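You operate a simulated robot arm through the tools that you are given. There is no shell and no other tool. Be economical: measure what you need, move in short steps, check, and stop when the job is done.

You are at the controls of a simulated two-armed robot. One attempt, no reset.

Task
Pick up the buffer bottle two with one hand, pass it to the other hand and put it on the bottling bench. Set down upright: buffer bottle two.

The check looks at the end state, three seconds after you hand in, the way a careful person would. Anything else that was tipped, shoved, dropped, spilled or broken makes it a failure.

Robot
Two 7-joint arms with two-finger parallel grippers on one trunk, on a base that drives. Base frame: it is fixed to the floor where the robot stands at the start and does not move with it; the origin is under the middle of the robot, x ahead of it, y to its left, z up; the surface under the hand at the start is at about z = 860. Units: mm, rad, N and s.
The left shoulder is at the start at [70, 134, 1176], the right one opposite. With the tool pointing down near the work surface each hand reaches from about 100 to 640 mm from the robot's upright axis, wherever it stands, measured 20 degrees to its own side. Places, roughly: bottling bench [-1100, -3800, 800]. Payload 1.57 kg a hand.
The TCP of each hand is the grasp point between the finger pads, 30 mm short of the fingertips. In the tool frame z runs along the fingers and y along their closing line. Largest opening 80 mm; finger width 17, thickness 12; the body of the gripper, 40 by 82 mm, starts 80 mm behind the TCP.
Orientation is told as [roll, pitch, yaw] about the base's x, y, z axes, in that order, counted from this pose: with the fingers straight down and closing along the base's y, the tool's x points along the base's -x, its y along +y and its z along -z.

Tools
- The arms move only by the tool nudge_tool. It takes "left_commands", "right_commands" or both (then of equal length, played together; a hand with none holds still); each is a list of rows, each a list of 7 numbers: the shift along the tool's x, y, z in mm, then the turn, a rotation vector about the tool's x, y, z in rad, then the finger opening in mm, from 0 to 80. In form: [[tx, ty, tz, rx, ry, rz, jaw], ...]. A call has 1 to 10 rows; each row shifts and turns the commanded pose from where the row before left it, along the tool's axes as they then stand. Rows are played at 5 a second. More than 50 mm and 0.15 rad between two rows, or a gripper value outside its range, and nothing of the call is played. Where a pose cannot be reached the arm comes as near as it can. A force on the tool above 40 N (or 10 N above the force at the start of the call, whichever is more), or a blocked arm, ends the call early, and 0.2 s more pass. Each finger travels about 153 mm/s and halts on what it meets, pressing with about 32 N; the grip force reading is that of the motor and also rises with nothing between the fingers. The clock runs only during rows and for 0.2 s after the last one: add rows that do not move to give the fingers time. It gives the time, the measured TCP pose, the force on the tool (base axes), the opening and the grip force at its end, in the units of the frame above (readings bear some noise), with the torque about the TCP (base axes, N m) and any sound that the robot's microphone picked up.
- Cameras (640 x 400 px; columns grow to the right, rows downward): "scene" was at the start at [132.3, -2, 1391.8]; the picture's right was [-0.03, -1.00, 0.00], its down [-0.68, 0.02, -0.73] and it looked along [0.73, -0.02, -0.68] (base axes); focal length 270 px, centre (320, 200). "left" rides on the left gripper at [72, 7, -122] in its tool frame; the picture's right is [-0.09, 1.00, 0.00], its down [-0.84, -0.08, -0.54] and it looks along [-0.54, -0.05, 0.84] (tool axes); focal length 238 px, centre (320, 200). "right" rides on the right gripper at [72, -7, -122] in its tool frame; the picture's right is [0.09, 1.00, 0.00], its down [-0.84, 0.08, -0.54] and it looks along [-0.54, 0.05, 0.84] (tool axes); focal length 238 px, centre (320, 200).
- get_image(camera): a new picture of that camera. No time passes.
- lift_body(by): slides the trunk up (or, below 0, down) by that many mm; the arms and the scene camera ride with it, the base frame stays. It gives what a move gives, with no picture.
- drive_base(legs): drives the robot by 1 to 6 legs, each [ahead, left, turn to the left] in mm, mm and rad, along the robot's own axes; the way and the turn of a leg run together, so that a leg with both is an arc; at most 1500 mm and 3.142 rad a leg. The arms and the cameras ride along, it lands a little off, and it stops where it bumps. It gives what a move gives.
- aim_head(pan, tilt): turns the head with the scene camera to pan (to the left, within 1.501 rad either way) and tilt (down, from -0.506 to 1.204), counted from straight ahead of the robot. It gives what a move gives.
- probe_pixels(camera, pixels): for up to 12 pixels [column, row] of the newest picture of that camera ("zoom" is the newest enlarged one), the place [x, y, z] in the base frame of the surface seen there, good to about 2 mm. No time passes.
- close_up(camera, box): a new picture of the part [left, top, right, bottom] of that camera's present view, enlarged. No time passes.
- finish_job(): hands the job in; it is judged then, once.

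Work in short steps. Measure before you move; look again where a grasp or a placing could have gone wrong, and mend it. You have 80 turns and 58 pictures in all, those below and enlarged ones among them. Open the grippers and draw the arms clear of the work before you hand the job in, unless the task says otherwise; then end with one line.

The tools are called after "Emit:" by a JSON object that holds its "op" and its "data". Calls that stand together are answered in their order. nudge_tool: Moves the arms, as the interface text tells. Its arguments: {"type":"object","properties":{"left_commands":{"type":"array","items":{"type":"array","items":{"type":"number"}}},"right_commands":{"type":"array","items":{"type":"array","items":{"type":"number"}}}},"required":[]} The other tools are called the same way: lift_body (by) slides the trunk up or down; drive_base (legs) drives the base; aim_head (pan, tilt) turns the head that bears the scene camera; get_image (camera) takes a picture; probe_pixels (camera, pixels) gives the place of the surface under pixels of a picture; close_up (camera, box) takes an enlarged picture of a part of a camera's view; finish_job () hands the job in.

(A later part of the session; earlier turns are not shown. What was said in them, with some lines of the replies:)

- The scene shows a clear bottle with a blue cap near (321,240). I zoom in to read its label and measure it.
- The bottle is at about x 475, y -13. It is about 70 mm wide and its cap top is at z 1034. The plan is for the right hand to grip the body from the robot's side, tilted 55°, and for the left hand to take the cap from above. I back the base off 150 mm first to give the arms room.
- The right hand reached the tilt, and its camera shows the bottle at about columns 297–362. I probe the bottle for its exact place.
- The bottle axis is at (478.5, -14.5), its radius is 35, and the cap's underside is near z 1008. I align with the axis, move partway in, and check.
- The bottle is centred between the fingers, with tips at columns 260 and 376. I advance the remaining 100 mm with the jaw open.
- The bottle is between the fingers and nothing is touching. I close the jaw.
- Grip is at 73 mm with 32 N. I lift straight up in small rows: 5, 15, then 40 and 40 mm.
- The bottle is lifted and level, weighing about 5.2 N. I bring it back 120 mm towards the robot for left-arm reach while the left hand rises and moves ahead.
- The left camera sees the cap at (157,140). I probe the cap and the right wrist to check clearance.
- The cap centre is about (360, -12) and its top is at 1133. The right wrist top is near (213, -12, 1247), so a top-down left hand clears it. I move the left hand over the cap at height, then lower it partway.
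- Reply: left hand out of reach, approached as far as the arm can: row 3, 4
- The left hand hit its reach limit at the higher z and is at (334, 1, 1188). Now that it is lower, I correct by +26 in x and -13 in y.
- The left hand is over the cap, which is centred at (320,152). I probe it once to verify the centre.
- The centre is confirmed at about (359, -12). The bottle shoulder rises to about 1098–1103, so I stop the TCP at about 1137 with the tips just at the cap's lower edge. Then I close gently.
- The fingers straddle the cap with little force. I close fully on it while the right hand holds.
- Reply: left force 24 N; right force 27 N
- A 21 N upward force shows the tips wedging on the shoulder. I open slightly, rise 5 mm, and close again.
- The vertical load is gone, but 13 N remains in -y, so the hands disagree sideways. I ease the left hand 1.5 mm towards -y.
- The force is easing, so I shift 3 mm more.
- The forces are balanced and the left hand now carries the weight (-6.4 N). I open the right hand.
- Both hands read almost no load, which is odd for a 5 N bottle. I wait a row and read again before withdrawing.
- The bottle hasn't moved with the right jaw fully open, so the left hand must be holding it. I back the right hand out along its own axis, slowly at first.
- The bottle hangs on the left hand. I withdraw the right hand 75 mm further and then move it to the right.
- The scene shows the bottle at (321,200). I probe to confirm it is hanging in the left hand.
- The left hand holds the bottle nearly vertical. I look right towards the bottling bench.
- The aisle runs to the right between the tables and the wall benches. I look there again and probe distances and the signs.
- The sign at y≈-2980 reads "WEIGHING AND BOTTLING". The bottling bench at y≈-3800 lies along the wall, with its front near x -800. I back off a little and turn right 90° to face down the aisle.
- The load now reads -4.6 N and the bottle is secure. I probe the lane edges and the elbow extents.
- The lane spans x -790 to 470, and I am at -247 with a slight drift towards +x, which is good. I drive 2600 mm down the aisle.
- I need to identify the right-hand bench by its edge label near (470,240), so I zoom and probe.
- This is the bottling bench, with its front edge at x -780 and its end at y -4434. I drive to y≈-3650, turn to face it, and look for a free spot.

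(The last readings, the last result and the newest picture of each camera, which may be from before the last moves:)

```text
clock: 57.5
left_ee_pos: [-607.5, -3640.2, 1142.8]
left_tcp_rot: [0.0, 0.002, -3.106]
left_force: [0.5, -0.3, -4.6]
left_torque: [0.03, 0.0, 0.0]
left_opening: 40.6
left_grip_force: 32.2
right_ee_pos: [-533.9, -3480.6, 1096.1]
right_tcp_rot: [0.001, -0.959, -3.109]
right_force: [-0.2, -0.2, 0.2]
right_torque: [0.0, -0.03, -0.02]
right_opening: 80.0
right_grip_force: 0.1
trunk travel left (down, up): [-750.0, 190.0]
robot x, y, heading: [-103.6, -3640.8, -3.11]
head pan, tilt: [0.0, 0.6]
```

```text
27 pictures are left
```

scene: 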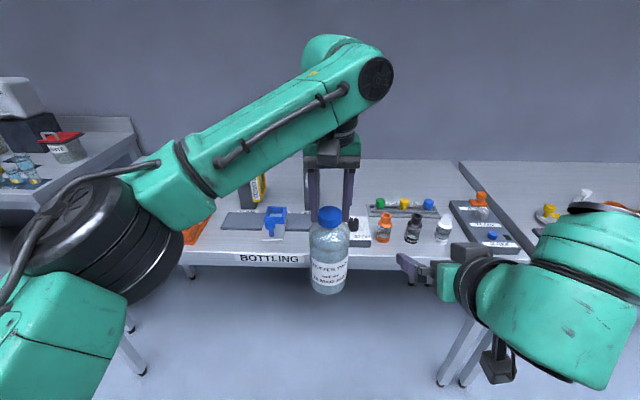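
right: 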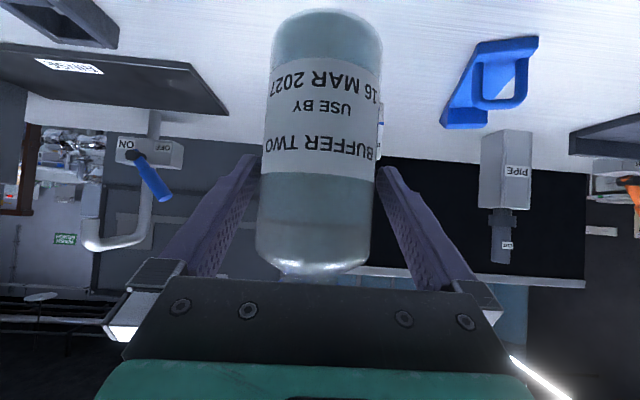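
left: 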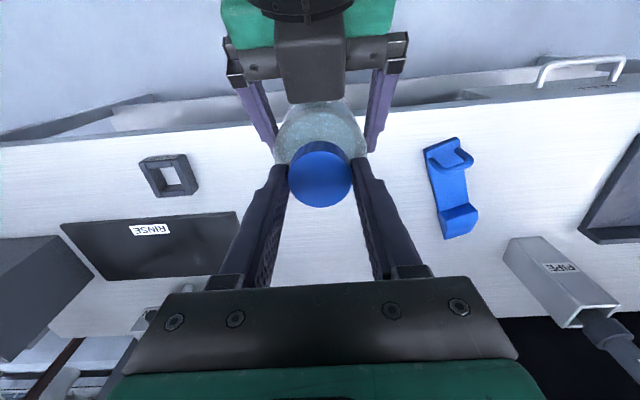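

The bench spans about columns 180–530. I zoom in and use the left hand's camera to find a free spot.

Emit:
{"op": "close_up", "data": {"camera": "scene", "box": [170, 150, 550, 290]}}

Emit:
{"op": "get_image", "data": {"camera": "left"}}

Emit:
{"op": "probe_pixels", "data": {"camera": "scene", "pixels": [[240, 245], [380, 253], [460, 255], [525, 258], [365, 180], [400, 180], [400, 210], [295, 245], [230, 225], [450, 200], [440, 240], [372, 240]]}}

```text
1.68 times, centred on (360, 220) of scene
```

zoom: 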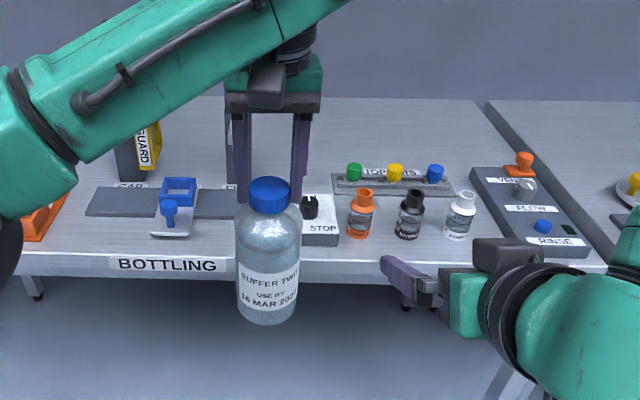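

```text
25 pictures are left
```

left: 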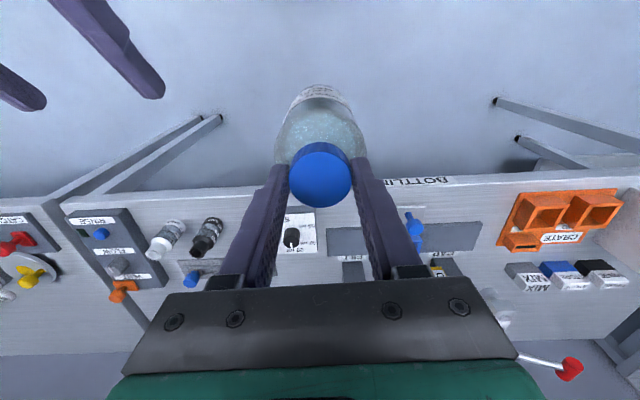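

```text
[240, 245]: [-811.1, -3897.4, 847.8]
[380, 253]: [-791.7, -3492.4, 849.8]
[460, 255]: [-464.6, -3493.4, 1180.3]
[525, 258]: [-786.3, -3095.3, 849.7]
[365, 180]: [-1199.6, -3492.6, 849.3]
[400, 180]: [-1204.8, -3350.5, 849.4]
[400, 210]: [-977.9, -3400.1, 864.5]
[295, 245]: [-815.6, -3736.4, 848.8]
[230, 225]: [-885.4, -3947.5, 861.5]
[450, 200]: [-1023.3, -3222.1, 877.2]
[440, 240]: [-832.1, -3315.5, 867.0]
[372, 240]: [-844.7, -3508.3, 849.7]
```

The surface is at z 849.5. The front is crowded, so I check the right hand's camera for free area to the right and behind.

Emit:
{"op": "get_image", "data": {"camera": "right"}}

```text
24 pictures are left
```

right: 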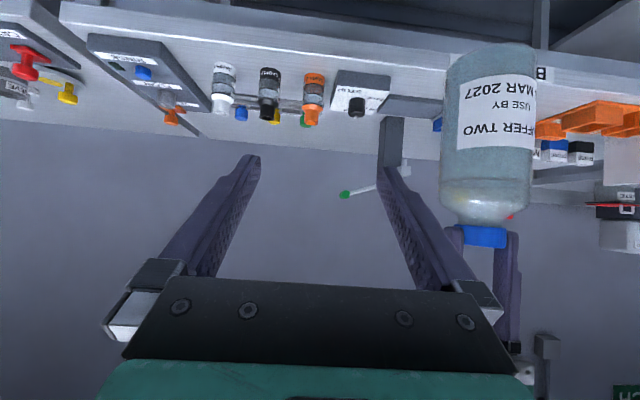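

I probe object footprints in the zoomed view to find a gap.

Emit:
{"op": "probe_pixels", "data": {"camera": "zoom", "pixels": [[310, 246], [338, 244], [360, 236], [406, 237], [458, 237], [336, 192], [450, 194], [473, 172], [528, 256], [90, 216], [225, 218], [178, 238]]}}

Emit:
{"op": "probe_pixels", "data": {"camera": "left", "pixels": [[500, 215], [480, 225], [480, 248], [425, 218], [500, 250], [520, 195], [470, 275], [415, 248], [330, 215], [312, 225], [440, 200], [490, 190]]}}

```text
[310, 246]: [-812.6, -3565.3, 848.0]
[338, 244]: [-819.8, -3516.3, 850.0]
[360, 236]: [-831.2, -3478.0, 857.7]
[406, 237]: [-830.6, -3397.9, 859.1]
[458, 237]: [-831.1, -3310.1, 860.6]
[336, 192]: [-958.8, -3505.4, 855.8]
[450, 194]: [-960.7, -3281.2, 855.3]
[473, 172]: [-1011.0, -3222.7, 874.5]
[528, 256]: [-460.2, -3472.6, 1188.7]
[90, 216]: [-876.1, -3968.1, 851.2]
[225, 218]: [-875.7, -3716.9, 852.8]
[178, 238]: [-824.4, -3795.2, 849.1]
```

```text
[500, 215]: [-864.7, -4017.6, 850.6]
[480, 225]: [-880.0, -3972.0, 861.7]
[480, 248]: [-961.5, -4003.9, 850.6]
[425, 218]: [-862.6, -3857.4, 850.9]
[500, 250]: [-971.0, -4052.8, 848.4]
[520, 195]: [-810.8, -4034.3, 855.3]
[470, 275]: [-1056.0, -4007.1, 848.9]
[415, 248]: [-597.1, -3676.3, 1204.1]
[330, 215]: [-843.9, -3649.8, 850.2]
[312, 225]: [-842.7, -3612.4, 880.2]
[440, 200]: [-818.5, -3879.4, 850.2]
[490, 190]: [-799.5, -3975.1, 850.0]
```

The front strip leaves only about 8 mm of margin. The area behind the stopper rack (x < -1010, y -3250 to -3550) is open but deeper. I look down to see how close the base can get to the bench.

Emit:
{"op": "aim_head", "data": {"pan": 0, "tilt": 1.2}}

Emit:
{"op": "get_image", "data": {"camera": "scene"}}

Emit:
{"op": "probe_pixels", "data": {"camera": "left", "pixels": [[195, 262], [185, 262], [190, 280], [185, 300], [160, 200], [95, 230], [120, 290], [205, 265]]}}

```text
clock: 58.5
left_ee_pos: [-606.0, -3641.2, 1141.7]
left_tcp_rot: [0.0, 0.001, -3.107]
left_force: [-0.4, -0.2, -4.9]
left_torque: [0.05, -0.01, -0.02]
left_opening: 40.7
left_grip_force: 32.2
right_ee_pos: [-534.1, -3480.6, 1095.6]
right_tcp_rot: [0.002, -0.958, -3.11]
right_force: [0.1, 0.1, 0.9]
right_torque: [-0.05, -0.01, -0.02]
right_opening: 80.0
right_grip_force: 0.1
trunk travel left (down, up): [-750.0, 190.0]
robot x, y, heading: [-103.5, -3636.5, -3.107]
head pan, tilt: [0.0, 1.201]
```

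```text
23 pictures are left
```

scene: 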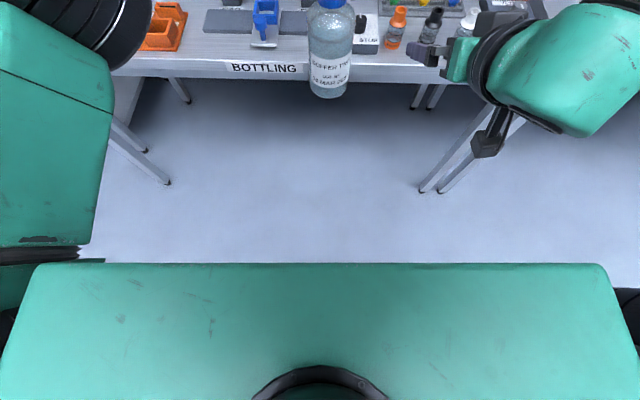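

```text
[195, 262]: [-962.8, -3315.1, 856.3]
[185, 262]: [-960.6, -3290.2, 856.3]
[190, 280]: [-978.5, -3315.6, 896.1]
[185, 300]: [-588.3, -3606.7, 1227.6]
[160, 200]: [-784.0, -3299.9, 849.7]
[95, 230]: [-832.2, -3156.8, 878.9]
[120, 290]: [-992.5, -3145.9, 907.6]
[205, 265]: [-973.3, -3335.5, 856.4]
```

I probe the nearest visible floor point in front of the base and the table edge.

Emit:
{"op": "probe_pixels", "data": {"camera": "scene", "pixels": [[320, 258], [320, 270], [320, 100], [166, 180], [424, 188], [147, 148], [450, 188]]}}

```text
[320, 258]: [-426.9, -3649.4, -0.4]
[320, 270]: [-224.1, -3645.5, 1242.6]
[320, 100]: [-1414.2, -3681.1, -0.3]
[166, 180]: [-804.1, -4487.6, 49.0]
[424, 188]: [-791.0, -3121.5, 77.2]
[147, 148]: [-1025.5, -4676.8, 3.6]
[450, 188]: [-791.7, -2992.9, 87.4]
```

No shelf lies under the bench, and the base extends less than 323 mm ahead, so standing at x≈-475 is fine. I raise the trunk 90 mm, straighten the heading, strafe right to y≈-3340, and go forward partway.

Emit:
{"op": "lift_body", "data": {"by": 90}}

Emit:
{"op": "drive_base", "data": {"legs": [[0, 0, -0.034], [0, -297, 0], [200, 0, 0]]}}

Emit:
{"op": "aim_head", "data": {"pan": 0, "tilt": 0.7}}

Emit:
{"op": "get_image", "data": {"camera": "scene"}}

Emit:
{"op": "get_image", "data": {"camera": "left"}}

```text
clock: 59.7
left_ee_pos: [-607.1, -3640.0, 1232.5]
left_tcp_rot: [-0.001, 0.003, -3.107]
left_force: [0.6, -0.1, -4.7]
left_torque: [0.02, 0.0, 0.02]
left_opening: 41.1
left_grip_force: 32.1
right_ee_pos: [-533.8, -3480.2, 1186.3]
right_tcp_rot: [0.001, -0.958, -3.111]
right_force: [1.2, -0.8, -0.3]
right_torque: [0.0, -0.03, 0.01]
right_opening: 80.1
right_grip_force: 0.1
trunk travel left (down, up): [-840.0, 100.0]
robot x, y, heading: [-103.9, -3645.1, -3.112]
head pan, tilt: [0.0, 1.201]
```

```text
clock: 63.3
left_ee_pos: [-804.3, -3340.2, 1235.5]
left_tcp_rot: [0.0, 0.0, -3.137]
left_force: [-0.1, -0.5, -6.0]
left_torque: [0.0, -0.01, -0.02]
left_opening: 40.8
left_grip_force: 31.6
right_ee_pos: [-726.9, -3180.3, 1187.5]
right_tcp_rot: [-0.001, -0.96, -3.141]
right_force: [-0.9, 0.3, -0.2]
right_torque: [0.01, 0.02, 0.01]
right_opening: 80.1
right_grip_force: 0.2
trunk travel left (down, up): [-840.0, 100.0]
robot x, y, heading: [-303.1, -3356.3, -3.139]
head pan, tilt: [0.0, 1.201]
```

```text
clock: 64.2
left_ee_pos: [-808.0, -3339.3, 1233.8]
left_tcp_rot: [-0.001, 0.001, -3.137]
left_force: [0.6, 0.9, -5.3]
left_torque: [-0.01, 0.0, -0.01]
left_opening: 40.5
left_grip_force: 31.8
right_ee_pos: [-731.1, -3180.2, 1186.6]
right_tcp_rot: [0.003, -0.957, -3.143]
right_force: [0.3, 0.1, 0.0]
right_torque: [0.04, -0.01, 0.02]
right_opening: 80.1
right_grip_force: 0.1
trunk travel left (down, up): [-840.0, 100.0]
robot x, y, heading: [-302.5, -3358.6, -3.139]
head pan, tilt: [0.0, 0.7]
```

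```text
22 pictures are left
```

scene: 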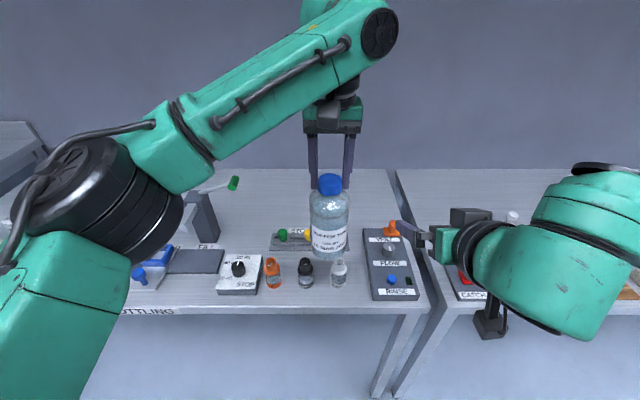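

```text
21 pictures are left
```

left: 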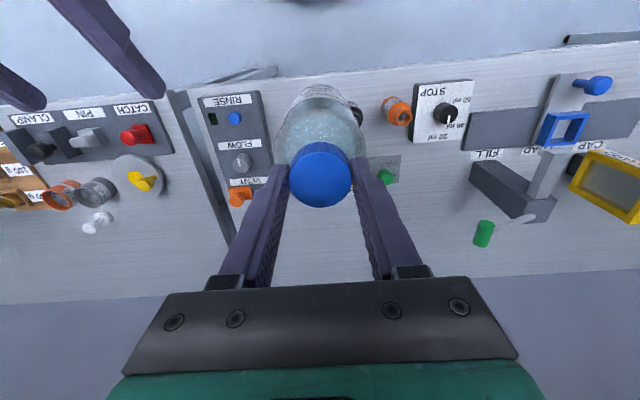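

The left camera gives a clear view. There is also a free patch around (430,190) behind the STOP box, between the rack end and the fill post. I probe both candidate spots.

Emit:
{"op": "probe_pixels", "data": {"camera": "left", "pixels": [[402, 158], [398, 183], [415, 143], [472, 143], [472, 165], [472, 185], [515, 222], [430, 185], [478, 235], [500, 228], [380, 192], [430, 240]]}}

Emit:
{"op": "probe_pixels", "data": {"camera": "scene", "pixels": [[270, 248], [272, 234], [365, 232], [250, 225], [218, 240], [218, 200], [235, 183], [290, 205], [225, 268], [260, 255], [265, 200], [375, 210]]}}

```text
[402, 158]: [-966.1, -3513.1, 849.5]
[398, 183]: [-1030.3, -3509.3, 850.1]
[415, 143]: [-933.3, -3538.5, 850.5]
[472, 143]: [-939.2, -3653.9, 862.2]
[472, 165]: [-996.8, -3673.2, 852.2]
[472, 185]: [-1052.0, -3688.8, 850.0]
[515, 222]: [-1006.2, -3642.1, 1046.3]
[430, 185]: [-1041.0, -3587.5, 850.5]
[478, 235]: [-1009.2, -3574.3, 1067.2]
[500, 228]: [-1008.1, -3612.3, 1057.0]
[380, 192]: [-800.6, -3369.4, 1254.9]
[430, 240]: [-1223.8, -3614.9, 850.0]
```

```text
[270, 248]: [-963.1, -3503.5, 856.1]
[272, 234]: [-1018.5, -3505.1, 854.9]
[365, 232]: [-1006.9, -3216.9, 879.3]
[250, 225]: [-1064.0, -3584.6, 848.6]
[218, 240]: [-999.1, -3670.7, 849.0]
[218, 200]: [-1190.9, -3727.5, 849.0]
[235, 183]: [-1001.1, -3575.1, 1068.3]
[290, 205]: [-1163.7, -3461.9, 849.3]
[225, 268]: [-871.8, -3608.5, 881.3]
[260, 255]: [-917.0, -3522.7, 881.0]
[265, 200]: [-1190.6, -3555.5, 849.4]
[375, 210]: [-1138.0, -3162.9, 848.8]
```

The rack's back is at x -1020. The lever over the nearer patch rules that patch out, so I target (-1070, -3410). I drive forward 180 mm with everything well above the bench items.

Emit:
{"op": "drive_base", "data": {"legs": [[180, 0, 0]]}}

Emit:
{"op": "get_image", "data": {"camera": "scene"}}

```text
clock: 65.7
left_ee_pos: [-979.4, -3336.9, 1235.1]
left_tcp_rot: [0.001, -0.003, 3.139]
left_force: [0.7, 0.7, -4.6]
left_torque: [0.0, 0.04, -0.03]
left_opening: 40.5
left_grip_force: 31.7
right_ee_pos: [-901.6, -3180.4, 1188.1]
right_tcp_rot: [0.001, -0.962, 3.138]
right_force: [0.6, 0.0, 0.8]
right_torque: [0.02, 0.01, 0.02]
right_opening: 79.8
right_grip_force: 0.0
trunk travel left (down, up): [-840.0, 100.0]
robot x, y, heading: [-479.9, -3350.5, 3.142]
head pan, tilt: [0.0, 0.7]
```

```text
20 pictures are left
```

scene: 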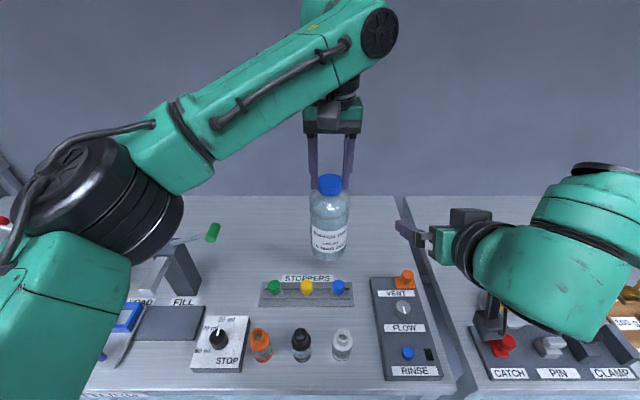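

Robot is at (-480, -3350) and the bottle is over the rack with plenty of clearance. I lower the left hand 80 mm, with the bottle bottom at about 968 above the stoppers. Then I shift 73 mm left and 91 mm forward.

Emit:
{"op": "nudge_tool", "data": {"left_commands": [[0, 0, 27, 0, 0, 0, 25], [0, 0, 27, 0, 0, 0, 25], [0, 0, 26, 0, 0, 0, 25], [0, 25, 0, 0, 0, 0, 25], [0, 25, 0, 0, 0, 0, 25], [-20, 23, 0, 0, 0, 0, 25], [-24, 0, 0, 0, 0, 0, 25], [-24, 0, 0, 0, 0, 0, 25], [-23, 0, 0, 0, 0, 0, 25], [0, 0, 0, 0, 0, 0, 25]]}}

Emit:
{"op": "get_image", "data": {"camera": "scene"}}

Emit:
{"op": "get_image", "data": {"camera": "left"}}

```text
clock: 67.9
left_ee_pos: [-1070.7, -3413.4, 1152.0]
left_tcp_rot: [-0.001, -0.001, 3.14]
left_force: [-0.4, 0.0, -4.5]
left_torque: [0.03, -0.02, -0.01]
left_opening: 40.9
left_grip_force: 31.9
left hand out of reach, approached as far as the arm can: row 9
right_ee_pos: [-906.9, -3179.6, 1185.6]
right_tcp_rot: [-0.002, -0.958, 3.139]
right_force: [-0.3, -0.5, -0.2]
right_torque: [-0.06, -0.02, -0.01]
right_opening: 80.1
right_grip_force: 0.1
trunk travel left (down, up): [-840.0, 100.0]
robot x, y, heading: [-482.8, -3356.1, 3.134]
head pan, tilt: [0.0, 0.7]
```

```text
19 pictures are left
```

scene: 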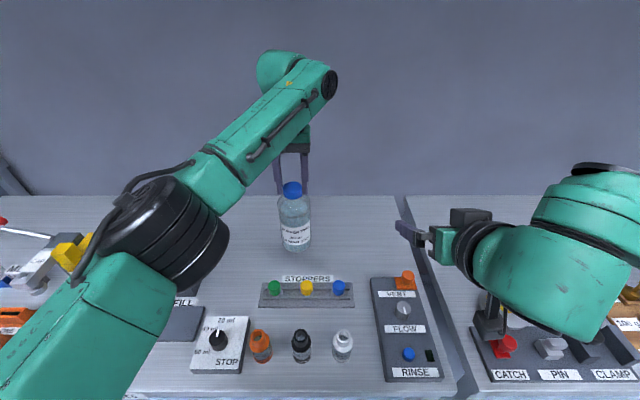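

```text
18 pictures are left
```

left: 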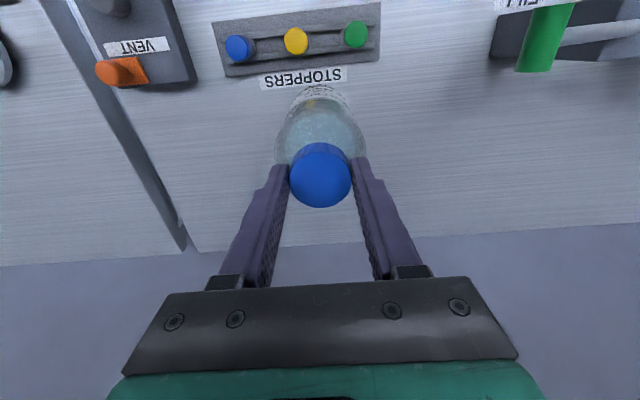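

The bottle is over the free area behind the rack. I lower it 100 mm, leaving about 15 mm.

Emit:
{"op": "nudge_tool", "data": {"left_commands": [[0, 0, 25, 0, 0, 0, 25], [0, 0, 25, 0, 0, 0, 25], [0, 0, 25, 0, 0, 0, 25], [0, 0, 25, 0, 0, 0, 25], [0, 0, 0, 0, 0, 0, 25]]}}

Emit:
{"op": "get_image", "data": {"camera": "scene"}}

Emit:
{"op": "close_up", "data": {"camera": "scene", "box": [220, 170, 380, 310]}}

```text
clock: 69.1
left_ee_pos: [-1069.7, -3412.5, 1051.7]
left_tcp_rot: [0.0, 0.002, 3.139]
left_force: [0.4, -0.5, -4.9]
left_torque: [0.02, -0.03, -0.01]
left_opening: 40.9
left_grip_force: 32.0
right_ee_pos: [-906.1, -3179.1, 1186.3]
right_tcp_rot: [0.003, -0.959, 3.137]
right_force: [0.7, -0.4, 0.1]
right_torque: [-0.02, -0.01, 0.02]
right_opening: 79.9
right_grip_force: 0.0
trunk travel left (down, up): [-840.0, 100.0]
robot x, y, heading: [-480.8, -3353.7, 3.138]
head pan, tilt: [0.0, 0.7]
```

```text
17 pictures are left
```

scene: 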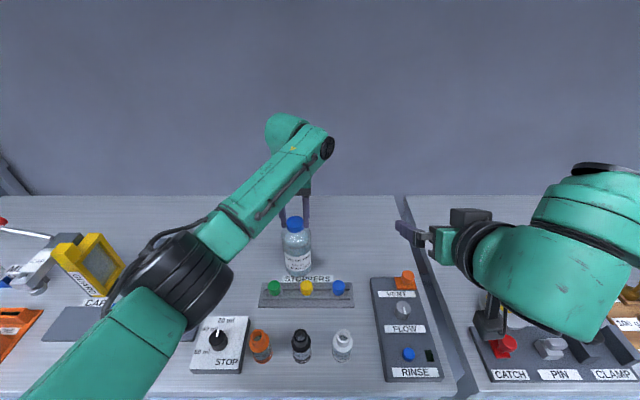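

```text
2.86 times, centred on (300, 240) of scene
```

zoom: 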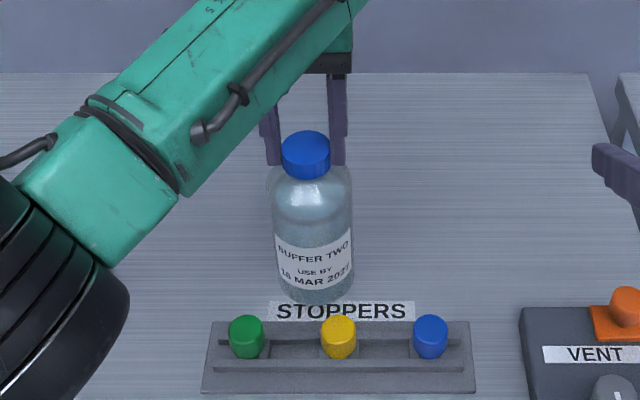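

The left forearm now passes over the fill post's area. I probe its surface and the lever's before lowering further.

Emit:
{"op": "probe_pixels", "data": {"camera": "scene", "pixels": [[180, 280], [220, 285], [215, 245], [240, 250], [230, 260], [150, 320], [297, 268], [280, 278], [297, 222]]}}

Emit:
{"op": "get_image", "data": {"camera": "left"}}

```text
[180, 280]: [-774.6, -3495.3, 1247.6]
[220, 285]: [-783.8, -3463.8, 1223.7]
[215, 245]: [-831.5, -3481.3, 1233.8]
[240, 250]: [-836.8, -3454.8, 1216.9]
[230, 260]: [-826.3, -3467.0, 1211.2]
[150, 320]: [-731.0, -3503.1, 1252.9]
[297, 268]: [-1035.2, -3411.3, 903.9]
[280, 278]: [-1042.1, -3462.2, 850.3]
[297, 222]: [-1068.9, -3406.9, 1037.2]
```

```text
15 pictures are left
```

left: 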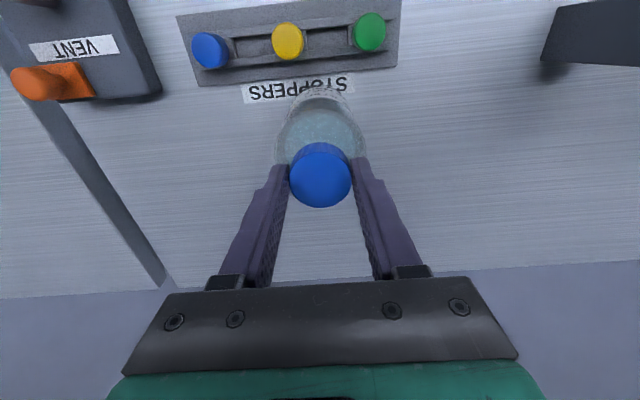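

The forearm (about 1220) is well above everything. I lower 11 mm more.

Emit:
{"op": "nudge_tool", "data": {"left_commands": [[0, 0, 6, 0, 0, 0, 25], [0, 0, 5, 0, 0, 0, 25], [0, 0, 0, 0, 0, 0, 25]]}}

Emit:
{"op": "nudge_tool", "data": {"left_commands": [[0, 0, 1.5, 0, 0, 0, 25], [0, 0, 0, 0, 0, 0, 25]]}}

Emit:
{"op": "nudge_tool", "data": {"left_commands": [[0, 0, 1.5, 0, 0, 0, 25], [0, 0, 0, 0, 0, 0, 25]]}}

```text
clock: 69.9
left_ee_pos: [-1069.2, -3413.0, 1042.3]
left_tcp_rot: [0.001, 0.001, 3.142]
left_force: [0.6, -0.4, -6.0]
left_torque: [-0.02, -0.03, -0.01]
left_opening: 40.7
left_grip_force: 31.9
right_ee_pos: [-905.7, -3180.6, 1185.4]
right_tcp_rot: [0.002, -0.957, 3.139]
right_force: [0.6, -0.2, 0.5]
right_torque: [0.04, -0.02, 0.01]
right_opening: 80.1
right_grip_force: 0.0
trunk travel left (down, up): [-840.0, 100.0]
robot x, y, heading: [-483.2, -3350.9, 3.143]
head pan, tilt: [0.0, 0.7]
```

```text
clock: 70.5
left_ee_pos: [-1068.9, -3413.0, 1040.5]
left_tcp_rot: [0.001, 0.003, 3.139]
left_force: [-0.2, 0.1, -6.1]
left_torque: [0.02, -0.02, 0.03]
left_opening: 40.7
left_grip_force: 31.7
right_ee_pos: [-906.3, -3180.4, 1186.0]
right_tcp_rot: [0.001, -0.959, 3.138]
right_force: [0.6, -0.1, 0.4]
right_torque: [0.01, -0.04, 0.02]
right_opening: 79.8
right_grip_force: 0.1
trunk travel left (down, up): [-840.0, 100.0]
robot x, y, heading: [-478.0, -3355.3, 3.141]
head pan, tilt: [0.0, 0.7]
```

```text
clock: 71.1
left_ee_pos: [-1069.9, -3412.8, 1039.9]
left_tcp_rot: [-0.001, 0.002, 3.138]
left_force: [0.4, 0.1, -1.5]
left_torque: [-0.05, 0.1, 0.0]
left_opening: 40.7
left_grip_force: 32.2
right_ee_pos: [-906.2, -3180.2, 1186.4]
right_tcp_rot: [0.002, -0.959, 3.139]
right_force: [0.7, 0.0, -0.2]
right_torque: [-0.01, 0.05, 0.0]
right_opening: 80.0
right_grip_force: 0.1
trunk travel left (down, up): [-840.0, 100.0]
robot x, y, heading: [-479.4, -3353.7, 3.14]
head pan, tilt: [0.0, 0.7]
```

The force rose to -1.5 N, so the bottle is touching the bench. I add 1.5 mm to seat it and settle.

Emit:
{"op": "nudge_tool", "data": {"left_commands": [[0, 0, 1.5, 0, 0, 0, 25], [0, 0, 0, 0, 0, 0, 25]]}}

Emit:
{"op": "close_up", "data": {"camera": "scene", "box": [220, 170, 380, 310]}}

```text
clock: 71.7
left_ee_pos: [-1069.8, -3411.9, 1039.9]
left_tcp_rot: [0.001, -0.002, 3.139]
left_force: [-2.9, -1.9, 4.5]
left_torque: [-0.31, 0.28, -0.05]
left_opening: 40.5
left_grip_force: 32.4
right_ee_pos: [-906.0, -3179.0, 1187.3]
right_tcp_rot: [0.001, -0.958, 3.14]
right_force: [0.0, -0.3, -0.6]
right_torque: [-0.02, 0.0, 0.0]
right_opening: 80.1
right_grip_force: 0.0
trunk travel left (down, up): [-840.0, 100.0]
robot x, y, heading: [-480.6, -3354.5, 3.137]
head pan, tilt: [0.0, 0.7]
```

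```text
2.86 times, centred on (300, 240) of scene
```

zoom: 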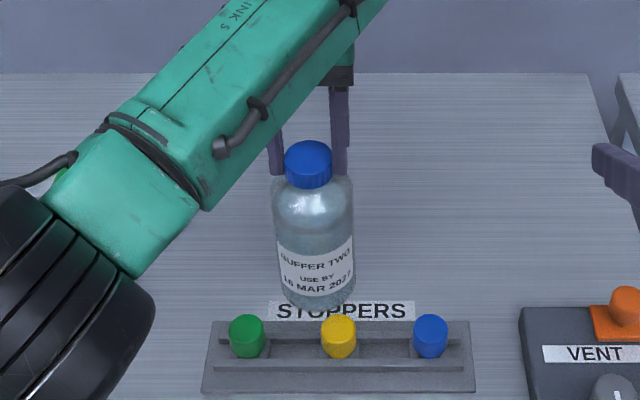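

The bottle leans a degree or two and rests on one edge. I press 1.5 mm more to bring it flatter before release.

Emit:
{"op": "nudge_tool", "data": {"left_commands": [[0, 0, 1.5, 0, 0, 0, 25], [0, 0, 0, 0, 0, 0, 25]]}}

```text
clock: 72.3
left_ee_pos: [-1069.2, -3412.3, 1039.9]
left_tcp_rot: [0.002, -0.005, 3.14]
left_force: [-5.2, -2.2, 20.6]
left_torque: [-0.33, 0.31, -0.05]
left_opening: 40.6
left_grip_force: 32.2
right_ee_pos: [-902.5, -3180.1, 1187.5]
right_tcp_rot: [0.003, -0.961, 3.138]
right_force: [-0.1, -0.1, -0.3]
right_torque: [-0.03, 0.0, -0.01]
right_opening: 79.9
right_grip_force: 0.1
trunk travel left (down, up): [-840.0, 100.0]
robot x, y, heading: [-484.0, -3355.8, 3.143]
head pan, tilt: [0.0, 0.7]
```

It is seated, because the torque is constant while the normal force rises. I relieve 2 mm and open the jaw slowly.

Emit:
{"op": "nudge_tool", "data": {"left_commands": [[0, 0, -2, 0, 0, 0, 25], [0, 0, 0, 0, 0, 0, 38], [0, 0, 0, 0, 0, 0, 41], [0, 0, 0, 0, 0, 0, 43], [0, 0, 0, 0, 0, 0, 46], [0, 0, 0, 0, 0, 0, 55], [0, 0, 0, 0, 0, 0, 65], [0, 0, 0, 0, 0, 0, 65]]}}

Emit:
{"op": "close_up", "data": {"camera": "scene", "box": [220, 170, 380, 310]}}

Emit:
{"op": "get_image", "data": {"camera": "left"}}

```text
clock: 74.1
left_ee_pos: [-1070.5, -3411.9, 1038.4]
left_tcp_rot: [0.001, 0.0, 3.14]
left_force: [-0.1, 0.3, 0.5]
left_torque: [-0.01, 0.03, -0.02]
left_opening: 64.9
left_grip_force: 0.0
right_ee_pos: [-906.1, -3180.1, 1186.6]
right_tcp_rot: [0.002, -0.96, 3.138]
right_force: [0.0, -0.1, 0.6]
right_torque: [0.02, -0.01, 0.0]
right_opening: 80.0
right_grip_force: 0.1
trunk travel left (down, up): [-840.0, 100.0]
robot x, y, heading: [-481.5, -3357.5, 3.135]
head pan, tilt: [0.0, 0.7]
```

```text
2.86 times, centred on (300, 240) of scene
```

zoom: 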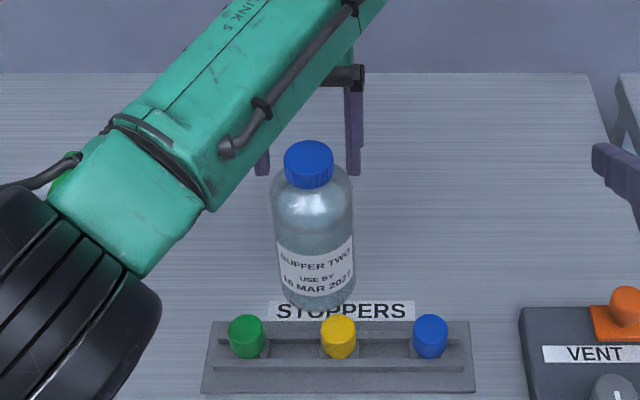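

```text
12 pictures are left
```

left: 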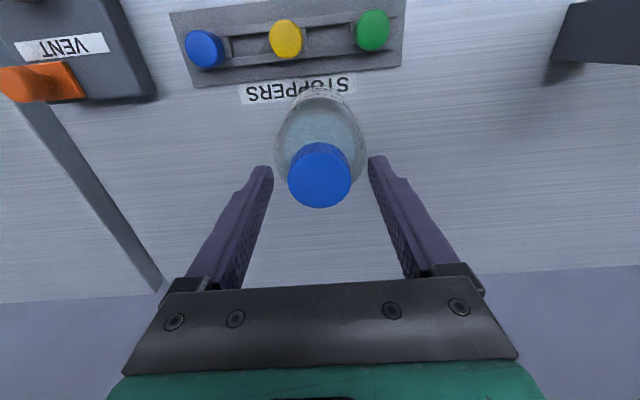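

The bottle stands free. I open fully, raise the left hand straight up 110 mm, then drive the robot back.

Emit:
{"op": "nudge_tool", "data": {"left_commands": [[0, 0, 0, 0, 0, 0, 80], [0, 0, -15, 0, 0, 0, 80], [0, 0, -20, 0, 0, 0, 80], [0, 0, -25, 0, 0, 0, 80], [0, 0, -25, 0, 0, 0, 80], [0, 0, -25, 0, 0, 0, 80], [0, 0, 0, 0, 0, 0, 80]]}}

Emit:
{"op": "get_image", "data": {"camera": "scene"}}

```text
clock: 75.7
left_ee_pos: [-1069.1, -3412.7, 1147.2]
left_tcp_rot: [0.001, 0.002, 3.139]
left_force: [0.7, -0.2, 0.3]
left_torque: [-0.03, 0.01, 0.0]
left_opening: 80.2
left_grip_force: 0.1
right_ee_pos: [-905.9, -3179.4, 1186.6]
right_tcp_rot: [0.001, -0.959, 3.138]
right_force: [-0.7, 0.7, 0.5]
right_torque: [0.0, -0.03, -0.01]
right_opening: 79.9
right_grip_force: 0.1
trunk travel left (down, up): [-840.0, 100.0]
robot x, y, heading: [-484.0, -3356.7, 3.139]
head pan, tilt: [0.0, 0.7]
```

```text
11 pictures are left
```

scene: 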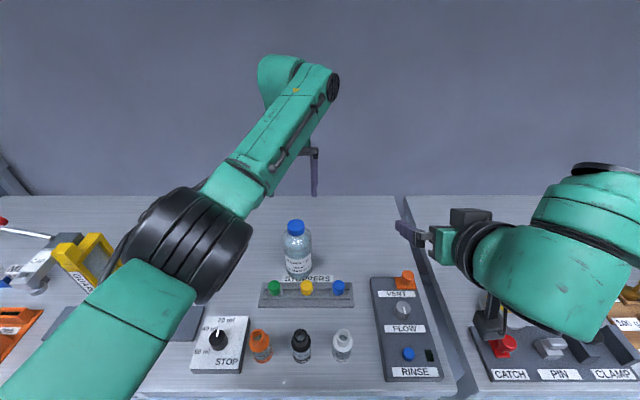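

The hand is well above the bottle. I back the robot 350 mm away and take a last look.

Emit:
{"op": "drive_base", "data": {"legs": [[-350, 0, 0]]}}

Emit:
{"op": "get_image", "data": {"camera": "scene"}}

Emit:
{"op": "close_up", "data": {"camera": "scene", "box": [200, 130, 420, 290]}}

```text
clock: 78.0
left_ee_pos: [-723.8, -3409.6, 1145.0]
left_tcp_rot: [0.001, 0.002, 3.129]
left_force: [-0.1, -0.7, 0.6]
left_torque: [0.0, -0.02, 0.0]
left_opening: 80.0
left_grip_force: 0.1
right_ee_pos: [-558.1, -3177.1, 1185.6]
right_tcp_rot: [0.002, -0.957, 3.128]
right_force: [-0.1, -0.8, -0.9]
right_torque: [-0.01, 0.01, 0.01]
right_opening: 80.1
right_grip_force: 0.0
trunk travel left (down, up): [-840.0, 100.0]
robot x, y, heading: [-129.7, -3357.2, 3.126]
head pan, tilt: [0.0, 0.7]
```

```text
10 pictures are left
```

scene: 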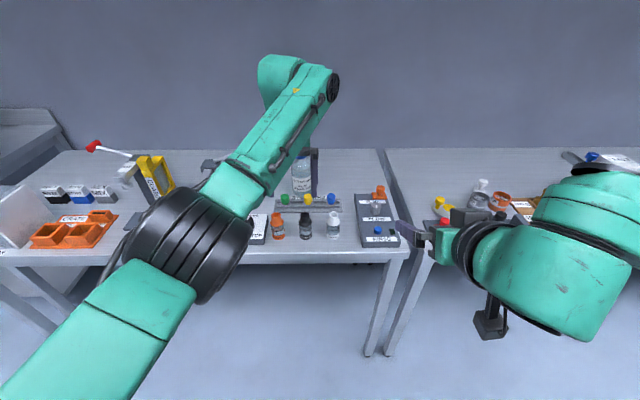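

```text
2.50 times, centred on (310, 210) of scene
```

zoom: 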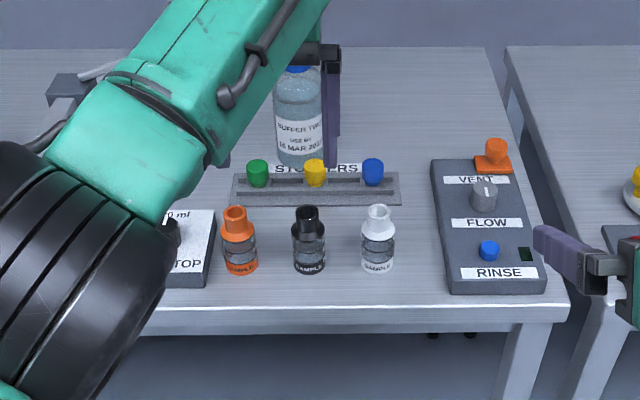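

The bottle stands upright behind the stopper rack, nothing else has been disturbed, and both arms are clear. I hand in the job.

Emit:
{"op": "finish_job", "data": {}}

```text
The job is handed in.
```

Buffer bottle two was picked up with the right hand, passed to the left, and set upright on the bottling bench behind the stopper rack. Both grippers are open and clear, and nothing else looked disturbed in the last picture.
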